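You operate a simulated robot arm through the tools that you are given. There is no shell and no other tool.

You are at the controls of a simulated two-armed robot. One attempt, no reset.

## Task
Rub the tarnish off the dull tube, open the vice and lay the tube on the bench.
Fine: use the abrasive pad and stand it back on its spot. What is to be rubbed or washed off counts as gone when no trace of it is left.
Where things are to end (x, y in the base frame): dull tube within 6 cm of [30, -72].
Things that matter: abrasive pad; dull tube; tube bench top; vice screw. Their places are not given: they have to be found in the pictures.

It is judged by the outcome, as a careful person would: the job done as asked, and still so three seconds after it is handed in. It fails if anything else is knocked over, pushed out of place, dropped, spilled or broken.

## Robot
Two 7-joint arms with two-finger parallel grippers on one trunk that stands fixed in place. Base frame: the origin is at the foot of the trunk, x ahead of it, y to its left, z up. Units: cm, degrees, N and s.
The left shoulder is at [5, 16.5, 125.5], the right one opposite. With the tool pointing down near the work surface each hand reaches from about 10 to 68 cm from the base axis, measured 20 degrees to its own side. Payload 3.91 kg a hand.
The tool frame of a hand sits at the grasp point between the pads (the TCP): z along the fingers, y along the line on which they close. The tips reach 3 cm beyond it. Largest opening 11 cm; finger width 2, thickness 1; the body of the gripper, 4.8 by 11.2 cm, starts 5.5 cm behind the TCP.
Orientation is that of the tool frame in the base frame, as [roll, pitch, yaw] about the fixed x, y, z axes, in that order (R = Rz(yaw) Ry(pitch) Rx(roll)). With the fingers straight down and closing along the base's y, the tool's x points along the base's -x, its y along +y and its z along -z.

## Interface
- The arms move only by the tool play_rows. It takes "left_motion", "right_motion" or both (then of equal length, played together; a hand with none holds still); each is a list of rows, each a list of 7 numbers: the shift along the base's x, y, z in mm, then the turn, a rotation vector about the base's x, y, z in rad, then the finger opening in mm, from 0 to 110. In form: [[dx, dy, dz, wx, wy, wz, gripper], ...]. A call has 1 to 20 rows; each row shifts and turns the commanded pose from where the row before left it. Each row takes 0.2 s and may step no farther than 5 cm and 8.6 degrees from the row before; otherwise, or with a gripper value out of range, the whole call is refused. A pose out of reach is approached as far as the arm can. The call stops where the force on the tool passes 90 N (or 10 N more than at its start, if that is more) or the arm is blocked; 0.2 s more then pass. Each finger travels about 4.5 cm/s and halts on what it meets, pressing with about 31 N; the grip force reading is that of the motor and also rises with nothing between the fingers. The clock runs only during rows and for 0.2 s after the last one: add rows that do not move to give the fingers time. The reply holds the time, the measured pose of the TCP, the force on the tool along the base axes, the opening and the grip force, in the units named above and with some noise, with the torque about the TCP (base axes, N m) and any sound that the robot's microphone picked up, and new pictures: "pictures" is both (left out), scene, wrist or none (wrist: the cameras of the hands that moved).
- Cameras (640 x 400 px; columns grow to the right, rows downward): "scene" is now at [11.39, -5.74, 143.03]; the picture's right is [-0.61, -0.79, 0.00], its down [-0.39, 0.30, -0.87] and it looks along [0.69, -0.53, -0.49] (base axes); focal length 251 px, centre (320, 200). "left" rides on the left gripper at [7.2, -1.7, -10.3] in its tool frame; the picture's right is [0.23, 0.97, 0.00], its down [-0.76, 0.18, -0.62] and it looks along [-0.61, 0.14, 0.78] (tool axes); focal length 222 px, centre (320, 200). "right" rides on the right gripper at [7.2, 1.7, -10.3] in its tool frame; the picture's right is [-0.23, 0.97, 0.00], its down [-0.76, -0.18, -0.62] and it looks along [-0.61, -0.14, 0.78] (tool axes); focal length 222 px, centre (320, 200).
- raise_lower(by): slides the trunk up (or, below 0, down) by that many cm; the arms and the scene camera ride with it, the base frame stays. It gives what a move gives, with no picture.
- pan_tilt(pan, tilt): turns the head with the scene camera to pan (to the left, within 80 degrees either way) and tilt (down, from -29 to 69), counted from straight ahead of the robot. It gives what a move gives, and a new picture of the scene camera.
- pixel_to_xyz(camera, pixels): for up to 12 pixels [column, row] of the newest picture of that camera ("zoom" is the newest enlarged one), the place [x, y, z] in the base frame of the surface seen there, good to about 0.2 cm, but the place of the scene camera against the robot may be out by one fixed shift of up to 1.8 cm in any direction. The clock stands still meanwhile.
- zoom(camera, box): a new picture of the part [left, top, right, bottom] of that camera's present view, enlarged. The clock stands still meanwhile.
- job_done(): hands the job in; it is judged then, once.

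Leave the grippers open and the arms clear of the work at the hand-in unless told otherwise.

The tools are called after "Call:" as name(argument=value, ...) on one line, values as JSON. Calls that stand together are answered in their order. play_rows: Moves the arms, as the interface text tells. Its arguments: {"type":"object","properties":{"left_motion":{"type":"array","items":{"type":"array","items":{"type":"number"}}},"right_motion":{"type":"array","items":{"type":"array","items":{"type":"number"}}},"pictures":{"type":"string","enum":["both","scene","wrist","none"]}},"required":[]} The other tools are called the same way: raise_lower (by) moves the trunk up or down; pan_tilt (pan, tilt) turns the head that bears the scene camera; pixel_to_xyz (camera, pixels) gives the place of the surface under pixels of a picture; zoom (camera, box) takes an enlarged picture of a part of a camera's view; job_done () hands the job in.

At the start:

```text
time: 0.0
left_tcp_pos: [41.63, -0.6, 126.93]
left_ee_rot: [179.9, 0.0, -180.0]
left_wrist_force: [0.3, -0.4, -0.6]
left_wrist_torque: [0.03, -0.03, 0.02]
left_opening: 10.98
left_gripper_force: 0.0
right_tcp_pos: [23.3, -34.4, 133.18]
right_ee_rot: [179.9, 0.0, -180.0]
right_wrist_force: [-0.2, 0.0, -0.2]
right_wrist_torque: [-0.02, 0.02, 0.01]
right_opening: 11.01
right_gripper_force: 0.1
trunk travel left (down, up): [-47.5, 2.8]
head pan, tilt (commanded): [-37.6, 29.5]
```

scene: 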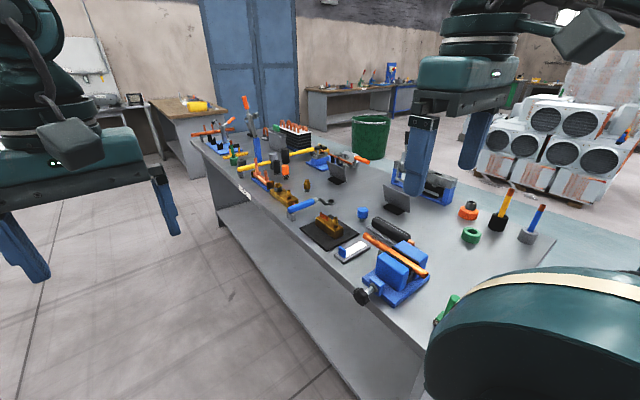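
right: 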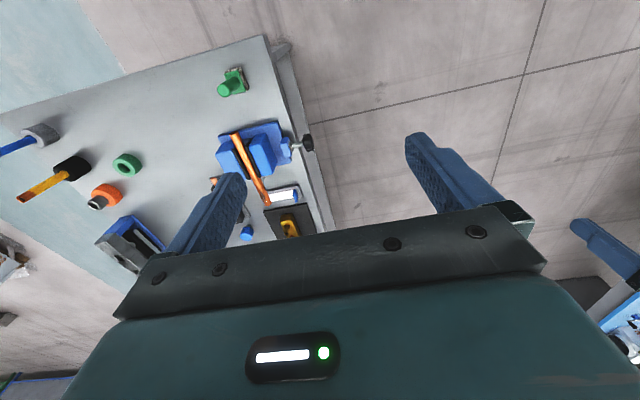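
left: 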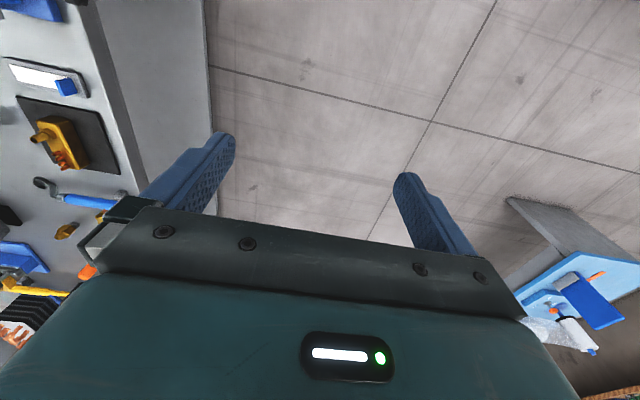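

I see a workbench with a blue vice near scene pixel (395,275) that holds an orange/copper tube. I'll enlarge the view there and around it to find the tube, pad and screw.

Call:
zoom(camera="scene", box=[280, 170, 480, 310])

Call:
zoom(camera="right", box=[60, 50, 340, 260])

Call:
zoom(camera="scene", box=[180, 90, 400, 240])

```text
2.86 times, centred on (380, 240) of scene
```

zoom: 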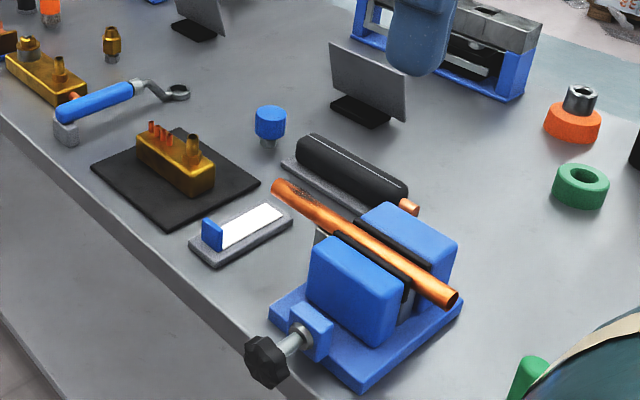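

```text
1.90 times, centred on (200, 155) of right
```

zoom: 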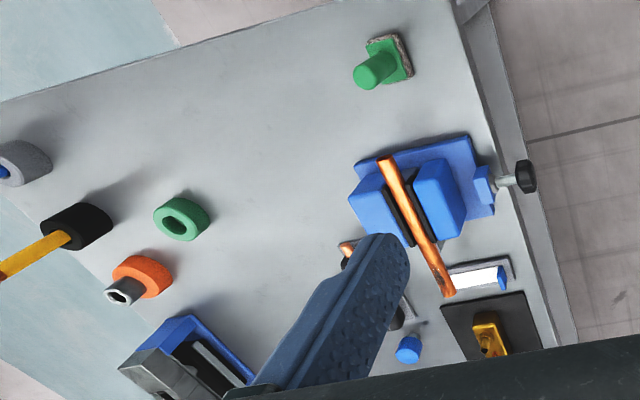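

```text
2.67 times, centred on (290, 165) of scene
```

zoom: 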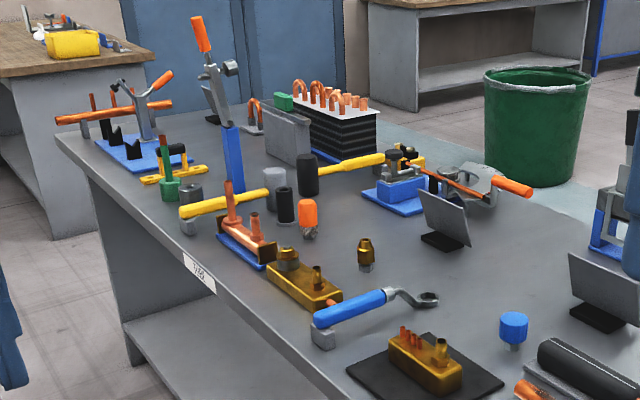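

The vice holds a copper tube with dark spotting on its left end. A green knob on a rough brown pad sits to the right of the vice (right-camera pixel about 230,80), which may be the abrasive pad. I'll turn the head further right and down to see this part of the bench fully.

Call:
pan_tilt(pan=-60, tilt=45)

Call:
pixel_to_xyz(camera="right", pixels=[[225, 90], [236, 72], [308, 143], [234, 137], [268, 202], [262, 150], [231, 163], [280, 75], [285, 195], [180, 120], [300, 230], [290, 225]])

```text
time: 0.9
left_tcp_pos: [41.63, -0.6, 127.01]
left_ee_rot: [-179.9, 0.0, 180.0]
left_wrist_force: [-0.4, 0.0, 0.8]
left_wrist_torque: [0.0, 0.0, 0.01]
left_opening: 11.0
left_gripper_force: 0.1
right_tcp_pos: [23.22, -34.5, 133.34]
right_ee_rot: [179.9, 0.0, -180.0]
right_wrist_force: [0.0, -0.2, 0.2]
right_wrist_torque: [-0.03, -0.02, -0.02]
right_opening: 10.99
right_gripper_force: 0.1
trunk travel left (down, up): [-47.5, 2.8]
head pan, tilt (commanded): [-60.0, 45.0]
```

scene: 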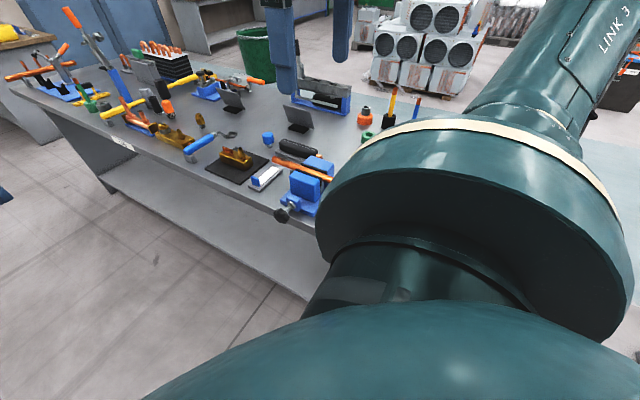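

```text
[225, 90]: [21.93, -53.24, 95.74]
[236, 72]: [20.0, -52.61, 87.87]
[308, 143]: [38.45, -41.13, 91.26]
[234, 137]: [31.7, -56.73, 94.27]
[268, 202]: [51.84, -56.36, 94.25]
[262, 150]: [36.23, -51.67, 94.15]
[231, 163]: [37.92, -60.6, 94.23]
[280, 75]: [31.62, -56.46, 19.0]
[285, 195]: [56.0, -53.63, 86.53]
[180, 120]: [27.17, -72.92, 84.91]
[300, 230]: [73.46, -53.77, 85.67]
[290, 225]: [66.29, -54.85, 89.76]
```

The pad candidate stands at about [21, -53], the tube runs along x at y≈-56.5, z≈94, and the vice knob is at about [38.5, -41, 91]. The head's view is blocked by the right arm. I'll move the right hand over the vice for a close wrist view.

Call:
play_rows(right_motion=[[0, -30, -30, 0, 0, 0, 110], [0, -30, -30, 0, 0, 0, 110], [0, -30, -30, 0, 0, 0, 110], [0, -30, -30, 0, 0, 0, 110], [0, -20, -30, 0, 0, 0, 110]], pictures="both")

```text
time: 2.1
left_tcp_pos: [41.66, -0.67, 126.92]
left_ee_rot: [179.9, 0.0, -180.0]
left_wrist_force: [0.1, 0.4, -0.4]
left_wrist_torque: [0.03, -0.01, -0.02]
left_opening: 11.01
left_gripper_force: 0.2
right_tcp_pos: [23.35, -48.51, 118.42]
right_ee_rot: [180.0, 0.1, -179.8]
right_wrist_force: [0.4, -0.5, -0.2]
right_wrist_torque: [-0.03, 0.02, 0.02]
right_opening: 10.99
right_gripper_force: 0.1
trunk travel left (down, up): [-47.5, 2.8]
head pan, tilt (commanded): [-60.0, 45.0]
```

scene: 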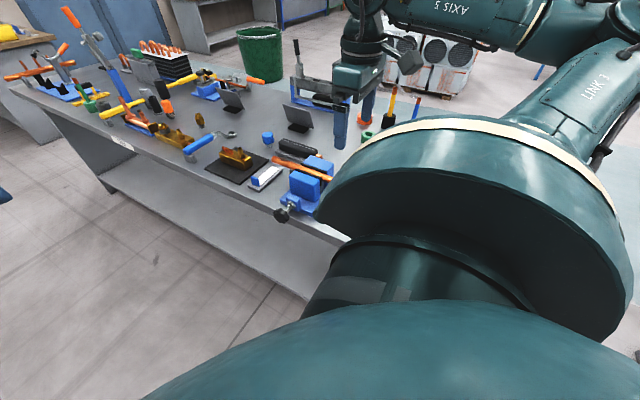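
right: 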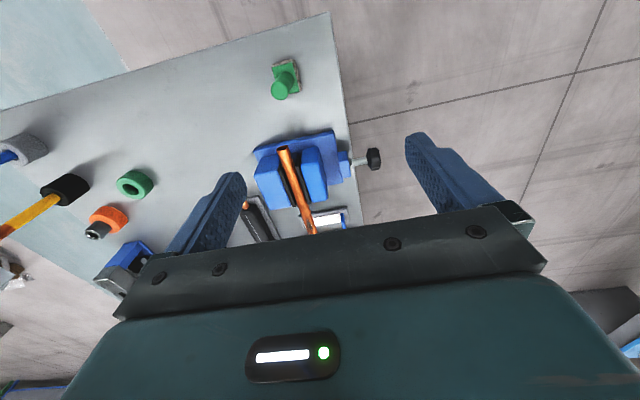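

The green-handled pad is at (283,80) and the vice at (295,175). I'll enlarge both.

Call:
zoom(camera="right", box=[240, 40, 330, 110])

Call:
zoom(camera="right", box=[230, 120, 400, 240])

Call:
zoom(camera="scene", box=[220, 110, 370, 220])

```text
5.71 times, centred on (285, 75) of right
```

zoom: 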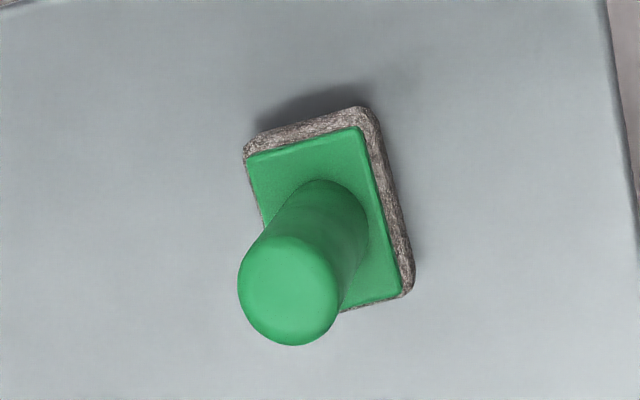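

```text
3.33 times, centred on (315, 180) of right
```

zoom: 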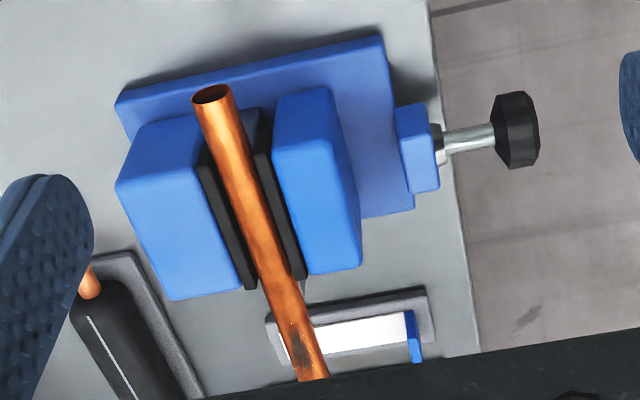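

```text
3.64 times, centred on (295, 165) of scene
```

zoom: 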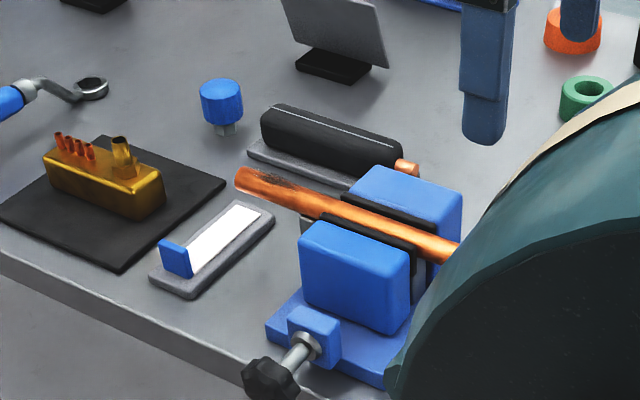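

The pad has a tall round green handle, and the rough side is underneath. The tarnish is on top of the tube's far (+x) end. I'll move the hand forward in +x to see the tarnish and the tube end clearly.

Call:
play_rows(right_motion=[[40, 0, 0, 0, 0, 0, 110], [40, 0, 0, 0, 0, 0, 110], [40, 0, 0, 0, 0, 0, 110], [40, 0, 0, 0, 0, 0, 110], [0, 0, 0, 0, 0, 0, 110]], pictures="both")

```text
time: 3.3
left_tcp_pos: [41.61, -0.51, 126.93]
left_ee_rot: [179.9, 0.0, -180.0]
left_wrist_force: [0.2, 0.4, -0.4]
left_wrist_torque: [0.02, 0.0, -0.02]
left_opening: 11.02
left_gripper_force: 0.1
right_tcp_pos: [39.44, -48.56, 118.27]
right_ee_rot: [180.0, 0.0, -179.9]
right_wrist_force: [-0.5, -1.0, 0.2]
right_wrist_torque: [0.01, 0.0, 0.02]
right_opening: 11.02
right_gripper_force: 0.0
trunk travel left (down, up): [-47.5, 2.8]
head pan, tilt (commanded): [-60.0, 45.0]
```

scene: 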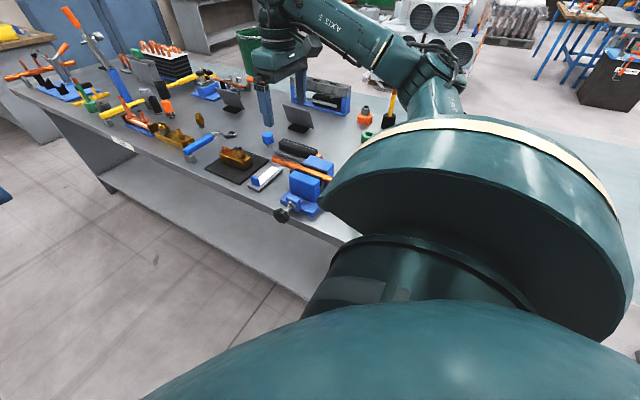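
right: 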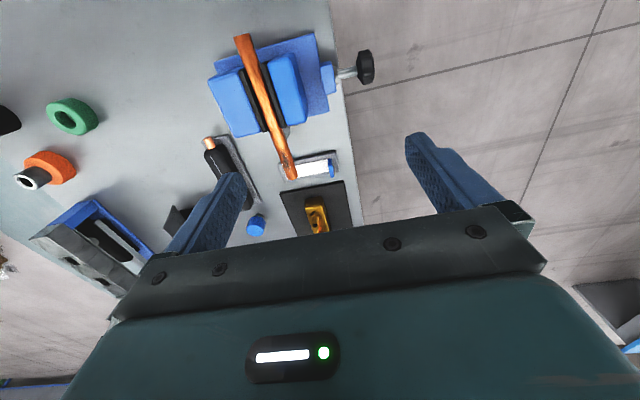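

Now the vice and the tube are in clear view. I'll enlarge the tube end and the vice, and measure key points.

Call:
zoom(camera="right", box=[200, 30, 380, 190])

Call:
pixel_to_xyz(camera="right", pixels=[[242, 40], [291, 176], [286, 158], [281, 140], [262, 92], [290, 90], [235, 105], [366, 66], [348, 73], [328, 77], [250, 75], [212, 70]])

```text
2.50 times, centred on (290, 110) of right
```

zoom: 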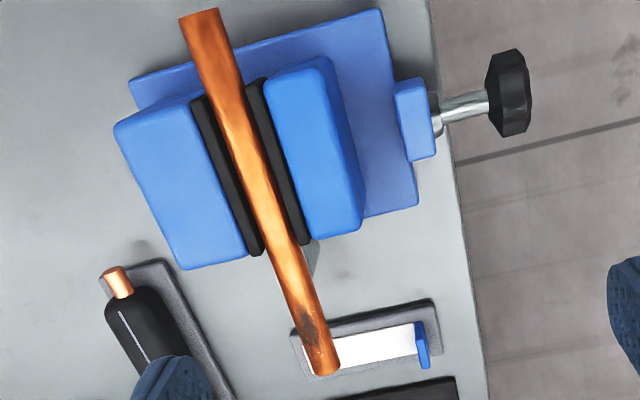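

```text
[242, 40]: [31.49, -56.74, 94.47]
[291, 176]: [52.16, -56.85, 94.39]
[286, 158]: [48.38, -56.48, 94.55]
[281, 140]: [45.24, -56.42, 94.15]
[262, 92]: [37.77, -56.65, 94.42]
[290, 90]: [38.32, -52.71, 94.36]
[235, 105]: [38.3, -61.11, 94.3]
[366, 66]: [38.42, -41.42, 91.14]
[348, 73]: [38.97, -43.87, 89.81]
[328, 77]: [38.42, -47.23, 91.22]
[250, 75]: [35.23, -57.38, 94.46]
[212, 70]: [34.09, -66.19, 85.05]
```

The tube runs from x≈31 to 52.5 at y≈-56.6, with its top at z≈94.5. The tarnish is on top at x≈47–50. Next I'll move the hand back to look down on the pad and measure it.

Call:
play_rows(right_motion=[[-45, -8, 0, 0, 0, 0, 110], [-45, -8, 0, 0, 0, 0, 110], [-45, -8, 0, 0, 0, 0, 110], [-45, -8, 0, 0, 0, 0, 110], [-45, -8, 0, 0, 0, 0, 110], [-25, 0, 0, 0, 0, 0, 110], [0, 0, 0, 0, 0, 0, 110]], pictures="both")

```text
time: 4.9
left_tcp_pos: [41.57, -0.59, 126.83]
left_ee_rot: [180.0, -0.1, -180.0]
left_wrist_force: [-0.1, -0.5, 0.8]
left_wrist_torque: [-0.02, -0.02, -0.04]
left_opening: 11.0
left_gripper_force: 0.1
right_tcp_pos: [23.54, -51.22, 118.46]
right_ee_rot: [180.0, 0.1, 179.9]
right_wrist_force: [0.3, 0.7, 0.6]
right_wrist_torque: [0.01, -0.04, -0.01]
right_opening: 10.99
right_gripper_force: 0.0
right hand out of reach, approached as far as the arm can: row 4, 5, 6
trunk travel left (down, up): [-47.5, 2.8]
head pan, tilt (commanded): [-60.0, 45.0]
```

scene: 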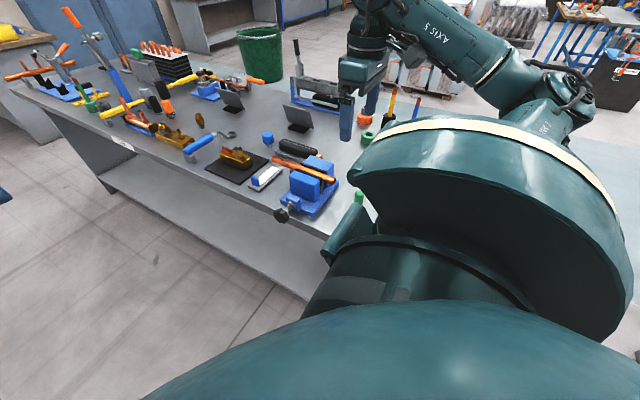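
right: 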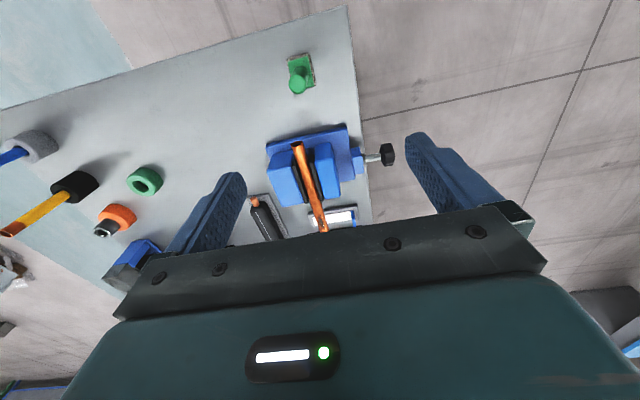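

The arm couldn't get nearer than x≈23.5 in this wrist orientation. The pad is at (300,75), so I'll measure it from here and enlarge it.

Call:
zoom(camera="right", box=[265, 40, 345, 105])

Call:
pixel_to_xyz(camera="right", pixels=[[297, 85], [300, 75], [301, 66], [290, 58], [312, 55], [290, 80], [315, 82], [311, 90], [325, 80], [303, 60], [280, 70], [297, 92]])

```text
6.15 times, centred on (305, 72) of right
```

zoom: 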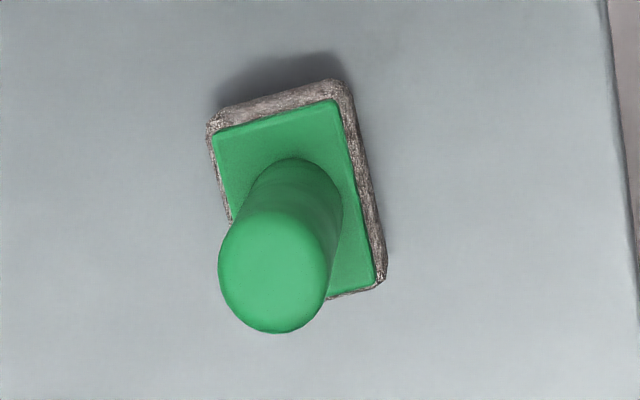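

```text
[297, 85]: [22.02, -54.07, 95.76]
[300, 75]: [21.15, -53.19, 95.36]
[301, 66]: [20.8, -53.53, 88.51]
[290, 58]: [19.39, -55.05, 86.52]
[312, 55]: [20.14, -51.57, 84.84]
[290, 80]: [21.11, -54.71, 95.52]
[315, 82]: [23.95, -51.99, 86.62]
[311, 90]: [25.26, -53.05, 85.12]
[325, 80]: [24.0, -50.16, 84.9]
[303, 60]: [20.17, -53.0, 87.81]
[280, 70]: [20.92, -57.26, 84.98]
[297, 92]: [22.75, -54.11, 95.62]
```

Call:
pixel_to_xyz(camera="zoom", pixels=[[220, 135], [335, 108], [370, 285], [335, 290], [275, 215], [275, 325], [225, 270], [325, 270], [272, 270], [345, 90], [385, 275], [210, 120]])

Call:
pixel_to_xyz(camera="right", pixels=[[145, 181], [117, 217], [60, 195], [130, 255], [262, 220], [100, 120], [200, 100], [250, 100], [200, 150], [345, 40], [360, 150], [370, 225]])

```text
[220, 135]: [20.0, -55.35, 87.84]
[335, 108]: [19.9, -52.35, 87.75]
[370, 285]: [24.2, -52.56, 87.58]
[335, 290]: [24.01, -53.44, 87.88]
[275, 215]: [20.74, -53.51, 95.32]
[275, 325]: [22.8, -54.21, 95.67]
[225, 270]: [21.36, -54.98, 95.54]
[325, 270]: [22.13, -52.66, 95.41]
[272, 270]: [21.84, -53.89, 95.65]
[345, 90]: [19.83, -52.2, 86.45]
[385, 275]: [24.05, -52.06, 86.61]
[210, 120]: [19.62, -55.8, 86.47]
```

```text
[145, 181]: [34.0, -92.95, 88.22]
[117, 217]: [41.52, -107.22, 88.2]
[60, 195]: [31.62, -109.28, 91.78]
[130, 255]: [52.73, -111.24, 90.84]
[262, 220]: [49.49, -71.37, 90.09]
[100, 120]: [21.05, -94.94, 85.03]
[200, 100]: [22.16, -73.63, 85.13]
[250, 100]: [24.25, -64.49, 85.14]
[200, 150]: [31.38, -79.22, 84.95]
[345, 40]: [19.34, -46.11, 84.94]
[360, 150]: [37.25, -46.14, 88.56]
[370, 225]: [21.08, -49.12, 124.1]
```

The pad's handle is centred at about [21.85, -53.9], 2.3 cm across, with its top at z≈95.6. Its plate is about 4.5×3.2 cm with the long side along x, and the bench top is z≈85. The hand has to turn to reach there, so I'll yaw it clockwise and see where the commanded pose lies.

Call:
play_rows(right_motion=[[0, 0, 0, 0, 0, -0.14, 110], [0, 0, 0, 0, 0, -0.14, 110], [0, 0, 0, 0, 0, -0.14, 110], [0, 0, 0, 0, 0, -0.14, 110], [0, 0, 0, 0, 0, -0.14, 110], [0, 0, 0, 0, 0, 0, 110]], pictures="both")

```text
time: 6.3
left_tcp_pos: [41.62, -0.61, 126.9]
left_ee_rot: [180.0, 0.0, 180.0]
left_wrist_force: [-0.5, 0.1, -0.4]
left_wrist_torque: [0.02, 0.01, 0.0]
left_opening: 11.01
left_gripper_force: 0.0
right_tcp_pos: [23.72, -51.14, 118.24]
right_ee_rot: [-180.0, 0.0, 139.8]
right_wrist_force: [0.8, -1.0, 0.7]
right_wrist_torque: [-0.02, 0.03, 0.03]
right_opening: 11.01
right_gripper_force: 0.0
trunk travel left (down, up): [-47.5, 2.8]
head pan, tilt (commanded): [-60.0, 45.0]
```

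scene: 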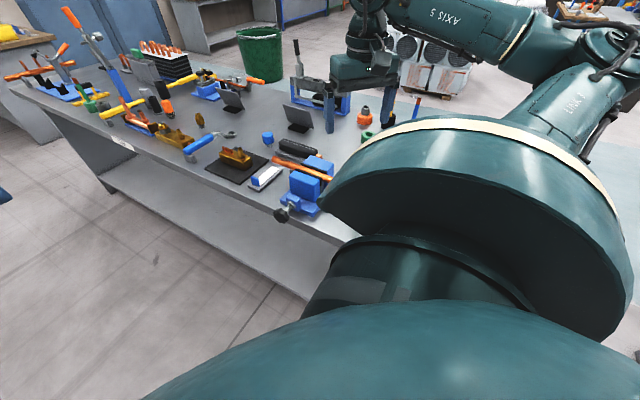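
right: 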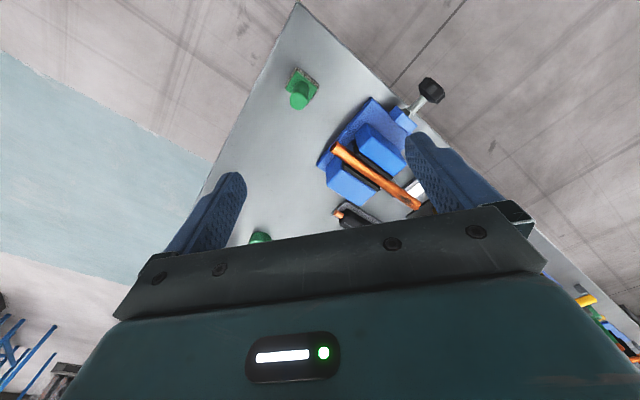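

The commanded pose was clipped to the measured one, so relative moves stay valid. Now I'll step above the pad handle.

Call:
play_rows(right_motion=[[-9, -14, 0, 0, 0, 0, 110], [-9, -14, 0, 0, 0, 0, 110], [0, 0, -30, 0, 0, 0, 110], [0, 0, -30, 0, 0, 0, 110], [0, 0, 0, 0, 0, 0, 110]], pictures="wrist")

```text
time: 7.5
left_tcp_pos: [41.5, -0.51, 126.88]
left_ee_rot: [179.9, 0.0, -179.9]
left_wrist_force: [0.6, -0.4, 0.8]
left_wrist_torque: [-0.01, 0.02, 0.01]
left_opening: 10.98
left_gripper_force: 0.0
right_tcp_pos: [21.85, -53.79, 112.15]
right_ee_rot: [180.0, 0.0, 139.9]
right_wrist_force: [0.2, 0.3, 0.0]
right_wrist_torque: [0.01, 0.0, 0.01]
right_opening: 10.98
right_gripper_force: 0.0
trunk travel left (down, up): [-47.5, 2.8]
head pan, tilt (commanded): [-60.0, 45.0]
```

right: 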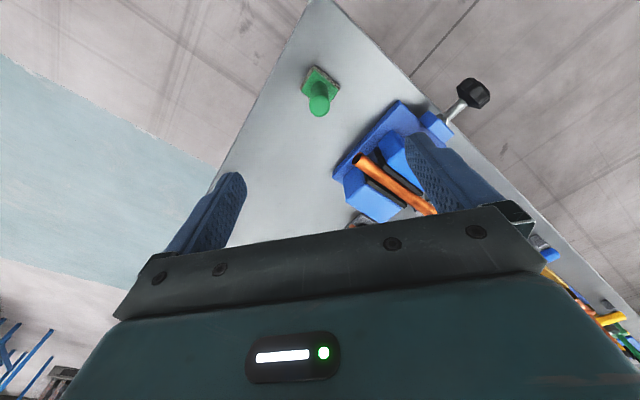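

The hand is above the pad handle at z=112. I'll descend until the fingertips are just above the handle top and re-check the alignment.

Call:
play_rows(right_motion=[[0, -1, -40, 0, 0, 0, 110], [0, 0, -40, 0, 0, 0, 110], [0, 0, -30, 0, 0, 0, 110], [0, 0, 0, 0, 0, 0, 110]], pictures="wrist")

```text
time: 8.5
left_tcp_pos: [41.57, -0.51, 126.88]
left_ee_rot: [-180.0, 0.1, -179.9]
left_wrist_force: [0.7, 0.1, 0.6]
left_wrist_torque: [-0.01, -0.01, -0.01]
left_opening: 10.99
left_gripper_force: 0.2
right_tcp_pos: [22.0, -54.01, 101.21]
right_ee_rot: [-180.0, 0.1, 139.9]
right_wrist_force: [0.3, -0.2, 0.0]
right_wrist_torque: [0.0, 0.01, 0.01]
right_opening: 11.01
right_gripper_force: 0.0
trunk travel left (down, up): [-47.5, 2.8]
head pan, tilt (commanded): [-60.0, 45.0]
```

right: 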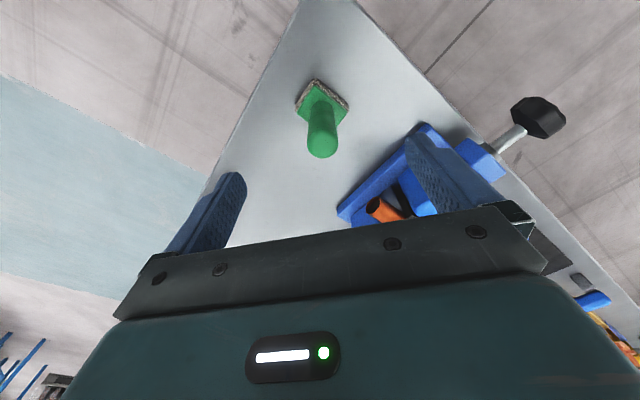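

Call:
pixel_to_xyz(camera="right", pixels=[[321, 148], [309, 145], [335, 145], [321, 156], [322, 138], [318, 84], [346, 106], [298, 104]])

Call:
zoom(camera="right", box=[270, 65, 370, 165])

```text
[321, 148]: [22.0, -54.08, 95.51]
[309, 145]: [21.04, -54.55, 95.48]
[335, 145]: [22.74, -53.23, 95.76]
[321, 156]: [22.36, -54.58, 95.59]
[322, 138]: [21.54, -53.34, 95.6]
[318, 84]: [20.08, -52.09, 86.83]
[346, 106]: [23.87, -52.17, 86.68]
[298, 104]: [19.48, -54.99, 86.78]
```

```text
4.00 times, centred on (320, 115) of right
```

zoom: 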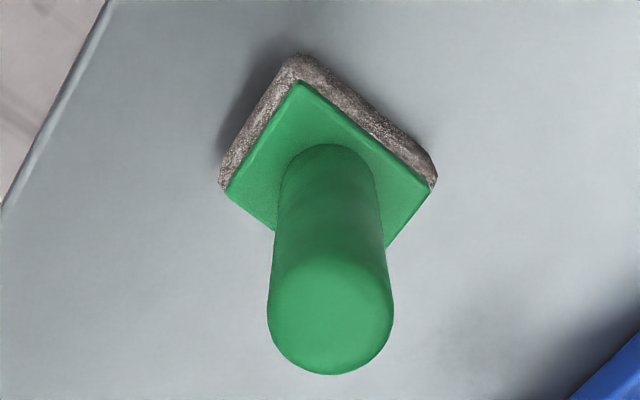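

The handle centre (≈[21.95, -54.0]) sits right under the TCP. I'll descend 9 cm so the fingers straddle the handle above the plate, then close.

Call:
play_rows(right_motion=[[0, 0, -45, 0, 0, 0, 110], [0, 0, -45, 0, 0, 0, 110], [0, 0, 0, 0, 0, 0, 110], [0, 0, 0, 0, 0, 0, 80], [0, 0, 0, 0, 0, 0, 50], [0, 0, 0, 0, 0, 0, 30], [0, 0, 0, 0, 0, 0, 10], [0, 0, 0, 0, 0, 0, 10], [0, 0, 0, 0, 0, 0, 10], [0, 0, 0, 0, 0, 0, 10]], pictures="wrist")

```text
time: 10.7
left_tcp_pos: [41.56, -0.68, 127.03]
left_ee_rot: [-180.0, 0.0, 180.0]
left_wrist_force: [0.2, -0.5, 0.4]
left_wrist_torque: [0.0, -0.01, 0.03]
left_opening: 10.99
left_gripper_force: 0.0
right_tcp_pos: [22.3, -54.1, 92.14]
right_ee_rot: [179.9, 0.0, 139.9]
right_wrist_force: [-0.6, 0.6, 0.7]
right_wrist_torque: [-0.02, 0.0, 0.04]
right_opening: 2.41
right_gripper_force: 30.9
trunk travel left (down, up): [-47.5, 2.8]
head pan, tilt (commanded): [-60.0, 45.0]
```

right: 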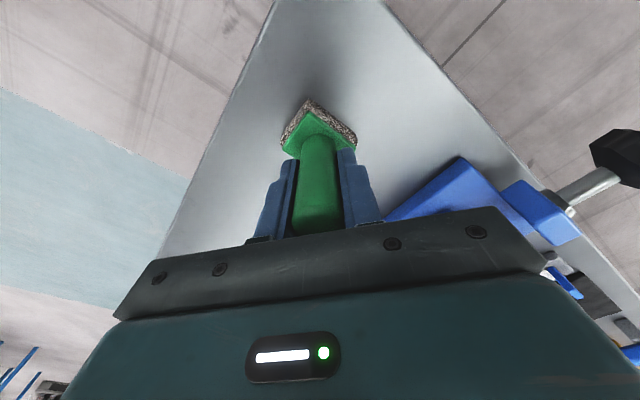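

Pad gripped (opening 2.41 cm, 31 N); its bottom is 7.1 cm below the TCP. I'll lift it straight up 20 cm and carry it to above the tube's free end.

Call:
play_rows(right_motion=[[0, 0, 0, 0, 0, 0, 10], [0, 0, 40, 0, 0, 0, 10], [0, 0, 40, 0, 0, 0, 10], [0, 0, 40, 0, 0, 0, 10], [0, 0, 40, 0, 0, 0, 10], [0, 0, 40, 0, 0, 0, 10], [40, -5, 0, 0, 0, 0, 10], [40, -5, 0, 0, 0, 0, 10], [40, -5, 0, 0, 0, 0, 10], [40, -5, 0, 0, 0, 0, 10], [40, -5, 0, 0, 0, 0, 10], [40, 0, 0, 0, 0, 0, 10], [20, 0, 0, 0, 0, 0, 10], [0, 0, 0, 0, 0, 0, 10]], pictures="both")

```text
time: 13.7
left_tcp_pos: [41.69, -0.63, 126.94]
left_ee_rot: [-180.0, -0.1, -180.0]
left_wrist_force: [0.1, 0.4, 0.0]
left_wrist_torque: [0.0, 0.0, -0.01]
left_opening: 10.99
left_gripper_force: 0.0
right_tcp_pos: [47.99, -56.54, 112.24]
right_ee_rot: [179.9, -0.1, 139.9]
right_wrist_force: [-0.8, -0.4, -1.9]
right_wrist_torque: [-0.05, 0.03, -0.03]
right_opening: 2.4
right_gripper_force: 30.3
trunk travel left (down, up): [-47.5, 2.8]
head pan, tilt (commanded): [-60.0, 45.0]
```

scene: 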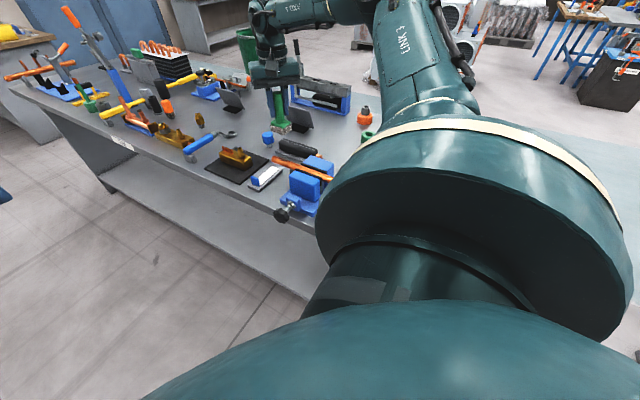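
right: 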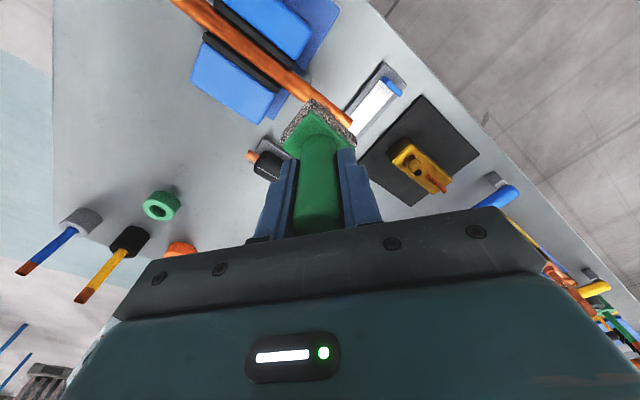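

The pad is held over the tube's end, its edges parallel to the tube. I'll enlarge both views to see the tarnish under it.

Call:
zoom(camera="right", box=[250, 60, 380, 160])

Call:
zoom(camera="scene", box=[240, 80, 350, 210])

```text
4.00 times, centred on (315, 110) of right
```

zoom: 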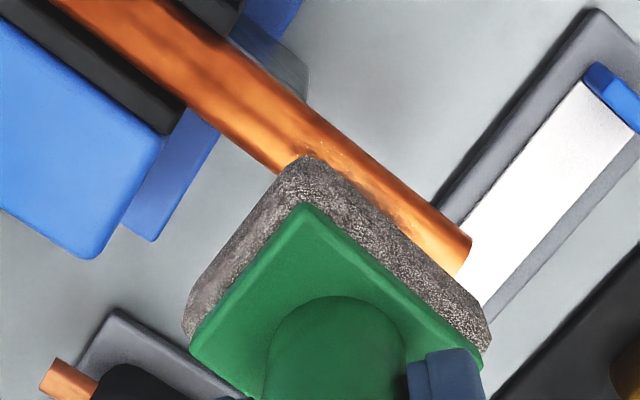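

```text
3.08 times, centred on (295, 145) of scene
```

zoom: 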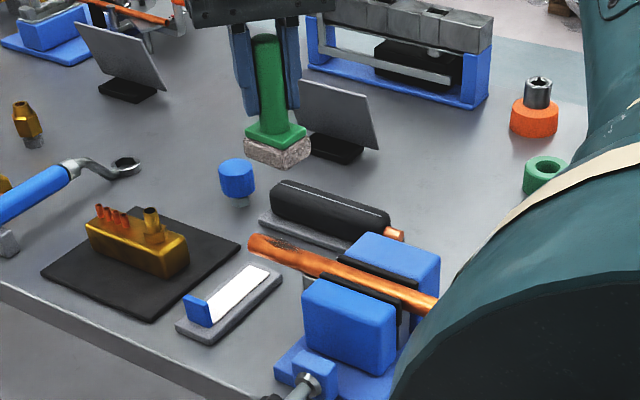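

Tarnish sits at about x 46–50 on the tube's upper side. I'll descend to just above the tube (pad bottom ≈2 cm clear), then feel for contact in small steps.

Call:
play_rows(right_motion=[[0, -1, -40, 0, 0, 0, 10], [0, 0, -40, 0, 0, 0, 10], [0, 0, -15, 0, 0, 0, 10], [0, 0, 0, 0, 0, 0, 10]], pictures="both")

```text
time: 14.7
left_tcp_pos: [41.62, -0.6, 126.76]
left_ee_rot: [-179.9, 0.0, -179.9]
left_wrist_force: [0.7, 0.2, 0.1]
left_wrist_torque: [0.01, 0.0, 0.01]
left_opening: 11.02
left_gripper_force: 0.0
right_tcp_pos: [48.03, -56.94, 102.74]
right_ee_rot: [-180.0, 0.0, 139.8]
right_wrist_force: [1.5, 0.2, -0.3]
right_wrist_torque: [-0.01, -0.02, 0.01]
right_opening: 2.33
right_gripper_force: 31.1
trunk travel left (down, up): [-47.5, 2.8]
head pan, tilt (commanded): [-60.0, 45.0]
```

scene: 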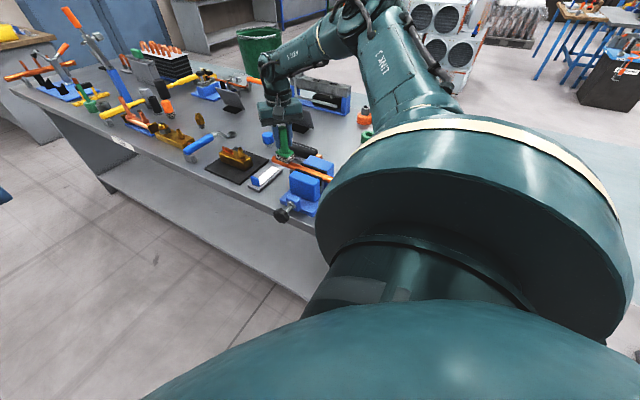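
right: 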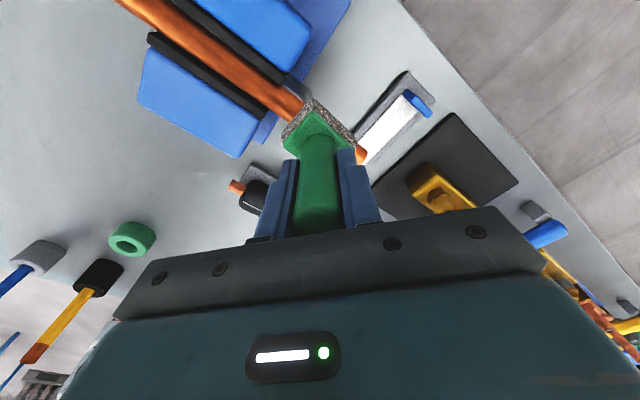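

Call:
play_rows(right_motion=[[0, 2, -5, 0, 0, 0, 10], [0, 0, -5, 0, 0, 0, 10], [0, 0, 0, 0, 0, 0, 10]], pictures="wrist")

```text
time: 15.5
left_tcp_pos: [41.69, -0.54, 126.91]
left_ee_rot: [179.9, 0.0, -179.9]
left_wrist_force: [0.1, 0.0, -0.2]
left_wrist_torque: [-0.03, 0.0, -0.01]
left_opening: 10.99
left_gripper_force: 0.1
right_tcp_pos: [48.04, -56.49, 101.82]
right_ee_rot: [180.0, -0.1, 139.9]
right_wrist_force: [-0.7, -0.6, -0.6]
right_wrist_torque: [-0.01, 0.01, -0.01]
right_opening: 2.33
right_gripper_force: 30.9
trunk travel left (down, up): [-47.5, 2.8]
head pan, tilt (commanded): [-60.0, 45.0]
```

right: 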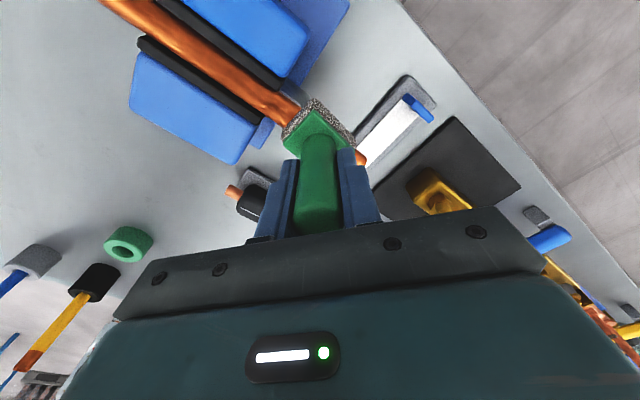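

No contact yet at z=101.8. I'll continue down in 1.5 mm steps.

Call:
play_rows(right_motion=[[0, 0, -2, 0, 0, 0, 10], [0, 0, -1.5, 0, 0, 0, 10], [0, 0, 0, 0, 0, 0, 10]], pictures="none")

```text
time: 16.3
left_tcp_pos: [41.39, -0.58, 127.01]
left_ee_rot: [-179.9, 0.2, -180.0]
left_wrist_force: [0.3, -0.1, -0.2]
left_wrist_torque: [0.02, -0.02, -0.02]
left_opening: 10.97
left_gripper_force: 0.1
right_tcp_pos: [47.99, -56.62, 101.81]
right_ee_rot: [-179.9, 0.4, 139.9]
right_wrist_force: [-0.6, -5.2, 21.7]
right_wrist_torque: [-0.43, 0.66, 0.14]
right_opening: 2.37
right_gripper_force: 31.2
trunk travel left (down, up): [-47.5, 2.8]
head pan, tilt (commanded): [-60.0, 45.0]
```

Contact: 21.7 N upward at the commanded z≈101.4. I'll ease off slightly and rub back and forth along the tube, about ±1.5–2 cm around x=48, keeping clear of the jaws.

Call:
play_rows(right_motion=[[10, 0, 0.5, 0, 0, 0, 10], [10, 0, 0, 0, 0, 0, 10], [-10, 0, 0, 0, 0, 0, 10], [-10, 0, 0, 0, 0, 0, 10], [-10, 0, 0, 0, 0, 0, 10], [-7, 0, 0, 0, 0, 0, 10], [7, 0, 0, 0, 0, 0, 10], [10, 0, 0, 0, 0, 0, 10], [10, 0, 0, 0, 0, 0, 10], [10, 0, 0, 0, 0, 0, 10], [-10, 0, 0, 0, 0, 0, 10], [-10, 0, 0, 0, 0, 0, 10], [-10, 0, 0, 0, 0, 0, 10], [-7, 0, 0, 0, 0, 0, 10], [7, 0, 0, 0, 0, 0, 10], [10, 0, 0, 0, 0, 0, 10], [0, 0, 0, 0, 0, 0, 10]], pictures="both")

```text
time: 19.9
left_tcp_pos: [41.6, -0.62, 126.98]
left_ee_rot: [180.0, 0.1, 180.0]
left_wrist_force: [0.6, 0.4, 1.1]
left_wrist_torque: [-0.04, 0.01, 0.0]
left_opening: 11.0
left_gripper_force: 0.1
right_tcp_pos: [47.92, -56.5, 101.44]
right_ee_rot: [-180.0, 0.1, 139.8]
right_wrist_force: [-0.3, 0.0, -1.4]
right_wrist_torque: [0.03, 0.0, 0.01]
right_opening: 2.31
right_gripper_force: 31.0
trunk travel left (down, up): [-47.5, 2.8]
head pan, tilt (commanded): [-60.0, 45.0]
```

scene: 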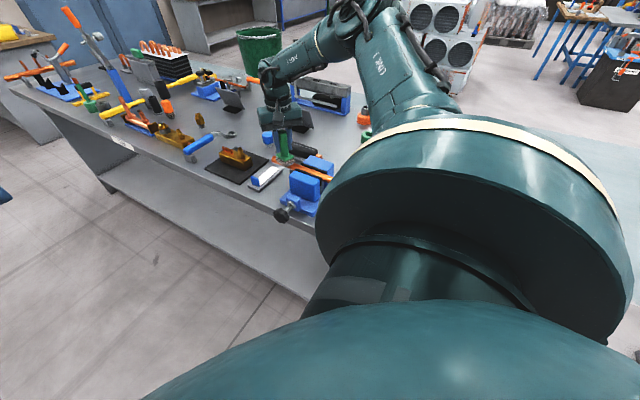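
right: 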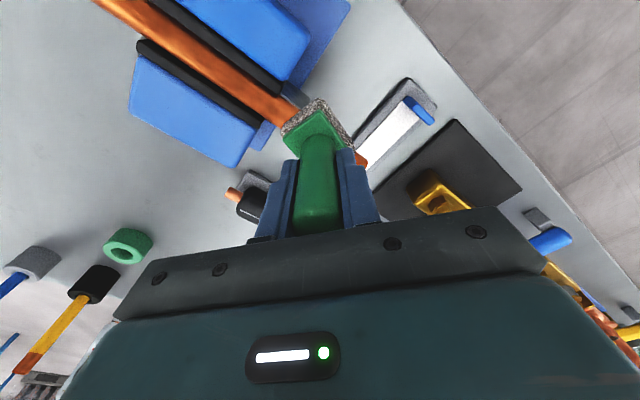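

The force dropped to about zero at z=101.4, so the pad may have slipped in the grip or lost contact. I'll look closely.

Call:
zoom(camera="right", box=[230, 80, 390, 240])

Call:
zoom(camera="scene", box=[240, 90, 350, 220])

```text
2.50 times, centred on (310, 160) of right
```

zoom: 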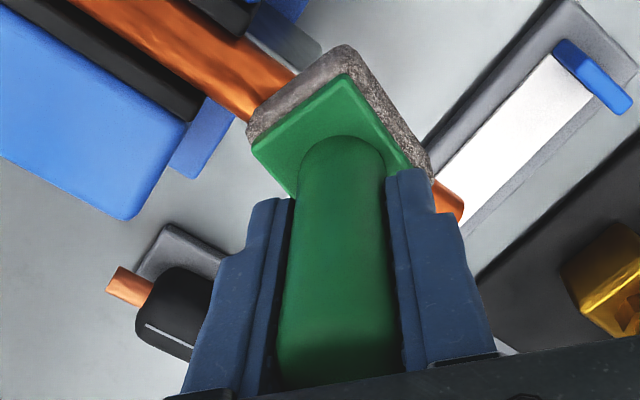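

```text
3.08 times, centred on (295, 155) of scene
```

zoom: 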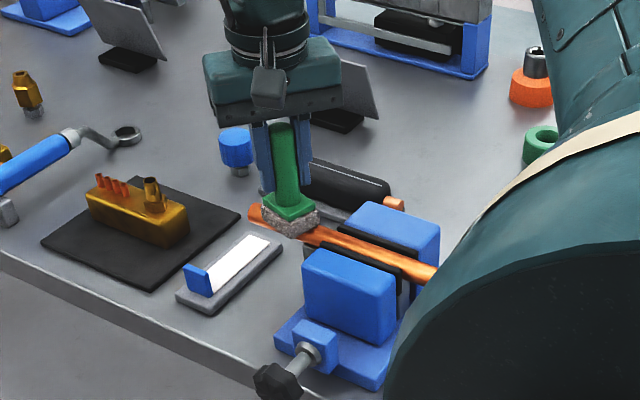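

The pad may have slid up a little in the fingers. I'll lift it 6 cm and inspect the tube and the pad.

Call:
play_rows(right_motion=[[0, 0, 30, 0, 0, 0, 10], [0, 0, 40, 0, 0, 0, 10], [0, 0, 40, 0, 0, 0, 10], [0, 0, 0, 0, 0, 0, 10]], pictures="both")

Call:
zoom(camera="right", box=[230, 60, 390, 160])

Call:
zoom(camera="scene", box=[240, 80, 350, 210])

```text
time: 20.9
left_tcp_pos: [41.63, -0.6, 126.86]
left_ee_rot: [180.0, 0.0, 180.0]
left_wrist_force: [0.6, 0.5, -0.4]
left_wrist_torque: [0.0, -0.02, -0.01]
left_opening: 10.99
left_gripper_force: 0.1
right_tcp_pos: [47.76, -56.18, 112.57]
right_ee_rot: [179.9, -0.1, 139.9]
right_wrist_force: [0.3, 0.6, -0.2]
right_wrist_torque: [0.04, 0.0, -0.01]
right_opening: 2.29
right_gripper_force: 30.9
trunk travel left (down, up): [-47.5, 2.8]
head pan, tilt (commanded): [-60.0, 45.0]
```

scene: 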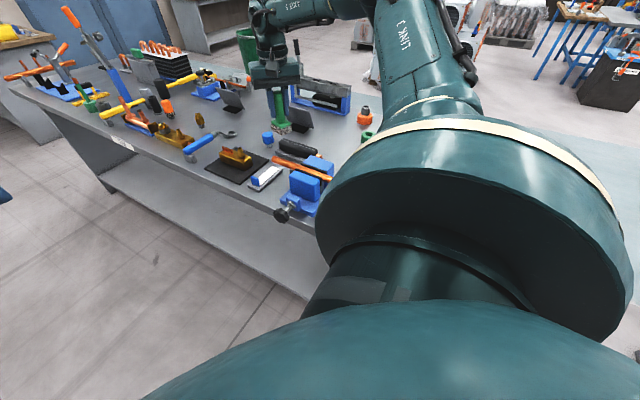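
right: 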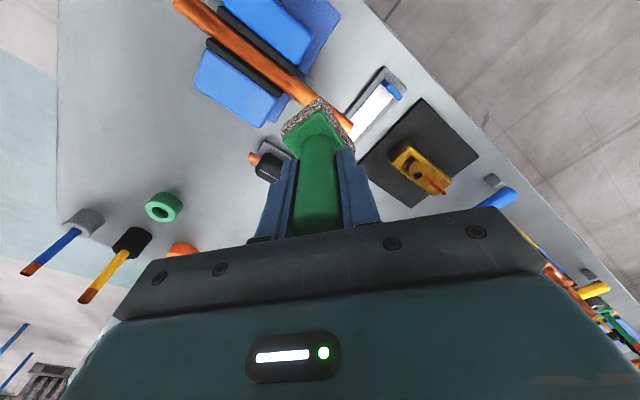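

```text
4.00 times, centred on (310, 110) of right
```

zoom: 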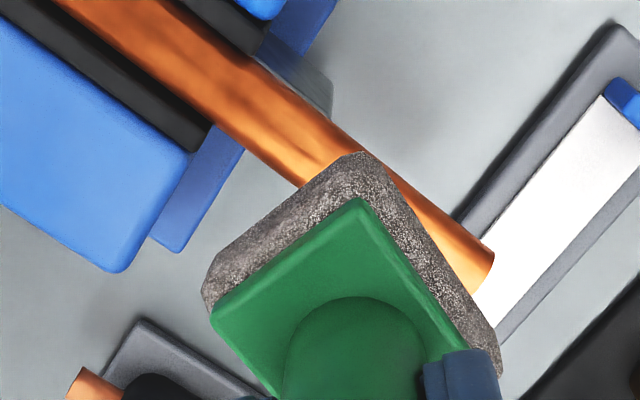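

```text
3.08 times, centred on (295, 145) of scene
```

zoom: 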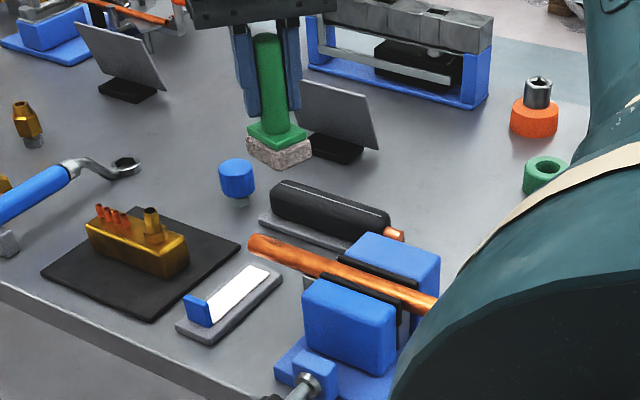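

The visible tarnish appears gone. I'll move the hand back along -x so the wrist camera gets an unobstructed view of the tube's end.

Call:
play_rows(right_motion=[[-35, 0, 10, 0, 0, 0, 10], [-35, 0, 0, 0, 0, 0, 10], [-35, 0, 0, 0, 0, 0, 10], [0, 0, 0, 0, 0, 0, 10]], pictures="both")

```text
time: 21.9
left_tcp_pos: [41.72, -0.65, 126.87]
left_ee_rot: [180.0, 0.0, 180.0]
left_wrist_force: [-0.1, -0.1, -1.1]
left_wrist_torque: [-0.01, 0.07, -0.02]
left_opening: 10.99
left_gripper_force: 0.0
right_tcp_pos: [37.37, -56.34, 113.2]
right_ee_rot: [-180.0, -0.1, 140.0]
right_wrist_force: [0.4, -0.2, -0.7]
right_wrist_torque: [0.03, -0.03, -0.01]
right_opening: 2.27
right_gripper_force: 31.1
trunk travel left (down, up): [-47.5, 2.8]
head pan, tilt (commanded): [-60.0, 45.0]
```

scene: 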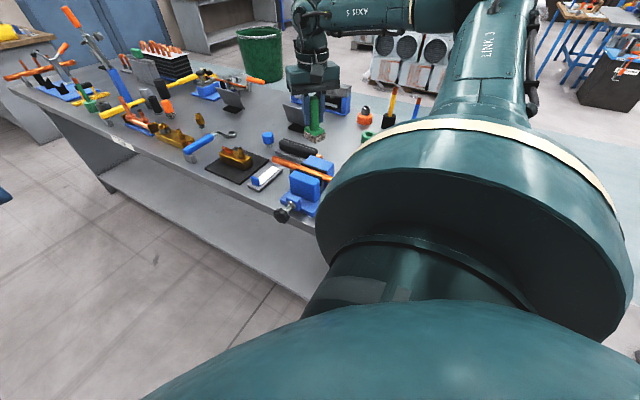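
right: 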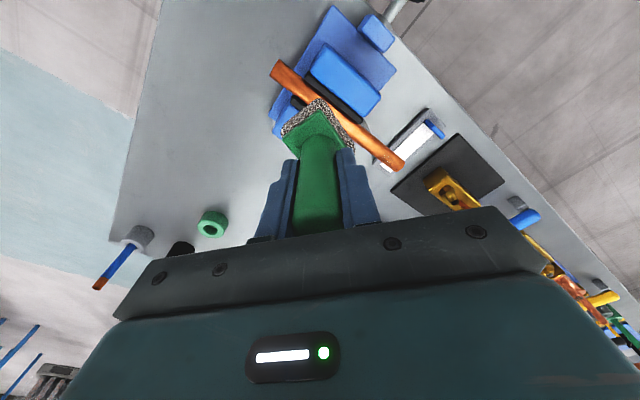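

Call:
zoom(camera="right", box=[330, 100, 430, 190])

Call:
zoom(camera="scene", box=[250, 135, 340, 215])

Call:
zoom(camera="right", box=[250, 80, 390, 240])

```text
4.44 times, centred on (380, 145) of right
```

zoom: 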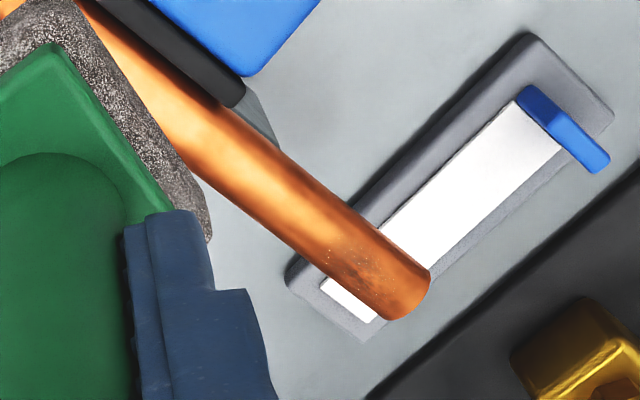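

```text
5.00 times, centred on (295, 175) of scene
```

zoom: 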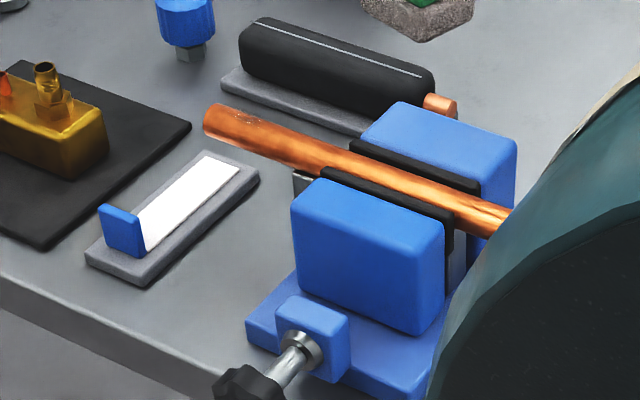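

```text
2.50 times, centred on (320, 160) of right
```

zoom: 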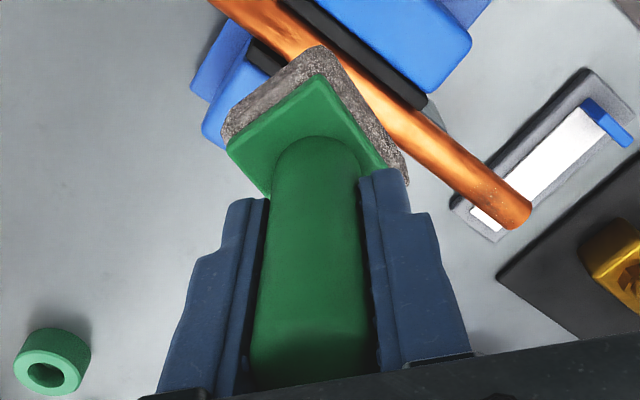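

Faint traces remain near the tip (right-camera pixel about (387,161)). I'll get their coordinates.

Call:
pixel_to_xyz(camera="right", pixels=[[385.6, 161.9], [390, 158], [395, 165], [381, 152], [400, 163], [402, 167], [389, 167]])

Call:
zoom(camera="right", box=[370, 135, 415, 180])

```text
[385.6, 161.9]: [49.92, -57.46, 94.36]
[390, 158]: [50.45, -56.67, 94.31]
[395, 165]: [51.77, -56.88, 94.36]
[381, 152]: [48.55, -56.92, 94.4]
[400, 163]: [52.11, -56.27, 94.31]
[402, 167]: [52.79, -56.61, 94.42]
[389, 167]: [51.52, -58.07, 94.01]
```

```text
8.89 times, centred on (392, 158) of right
```

zoom: 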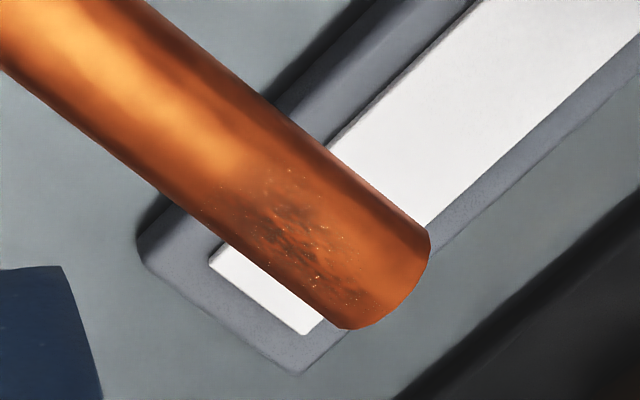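

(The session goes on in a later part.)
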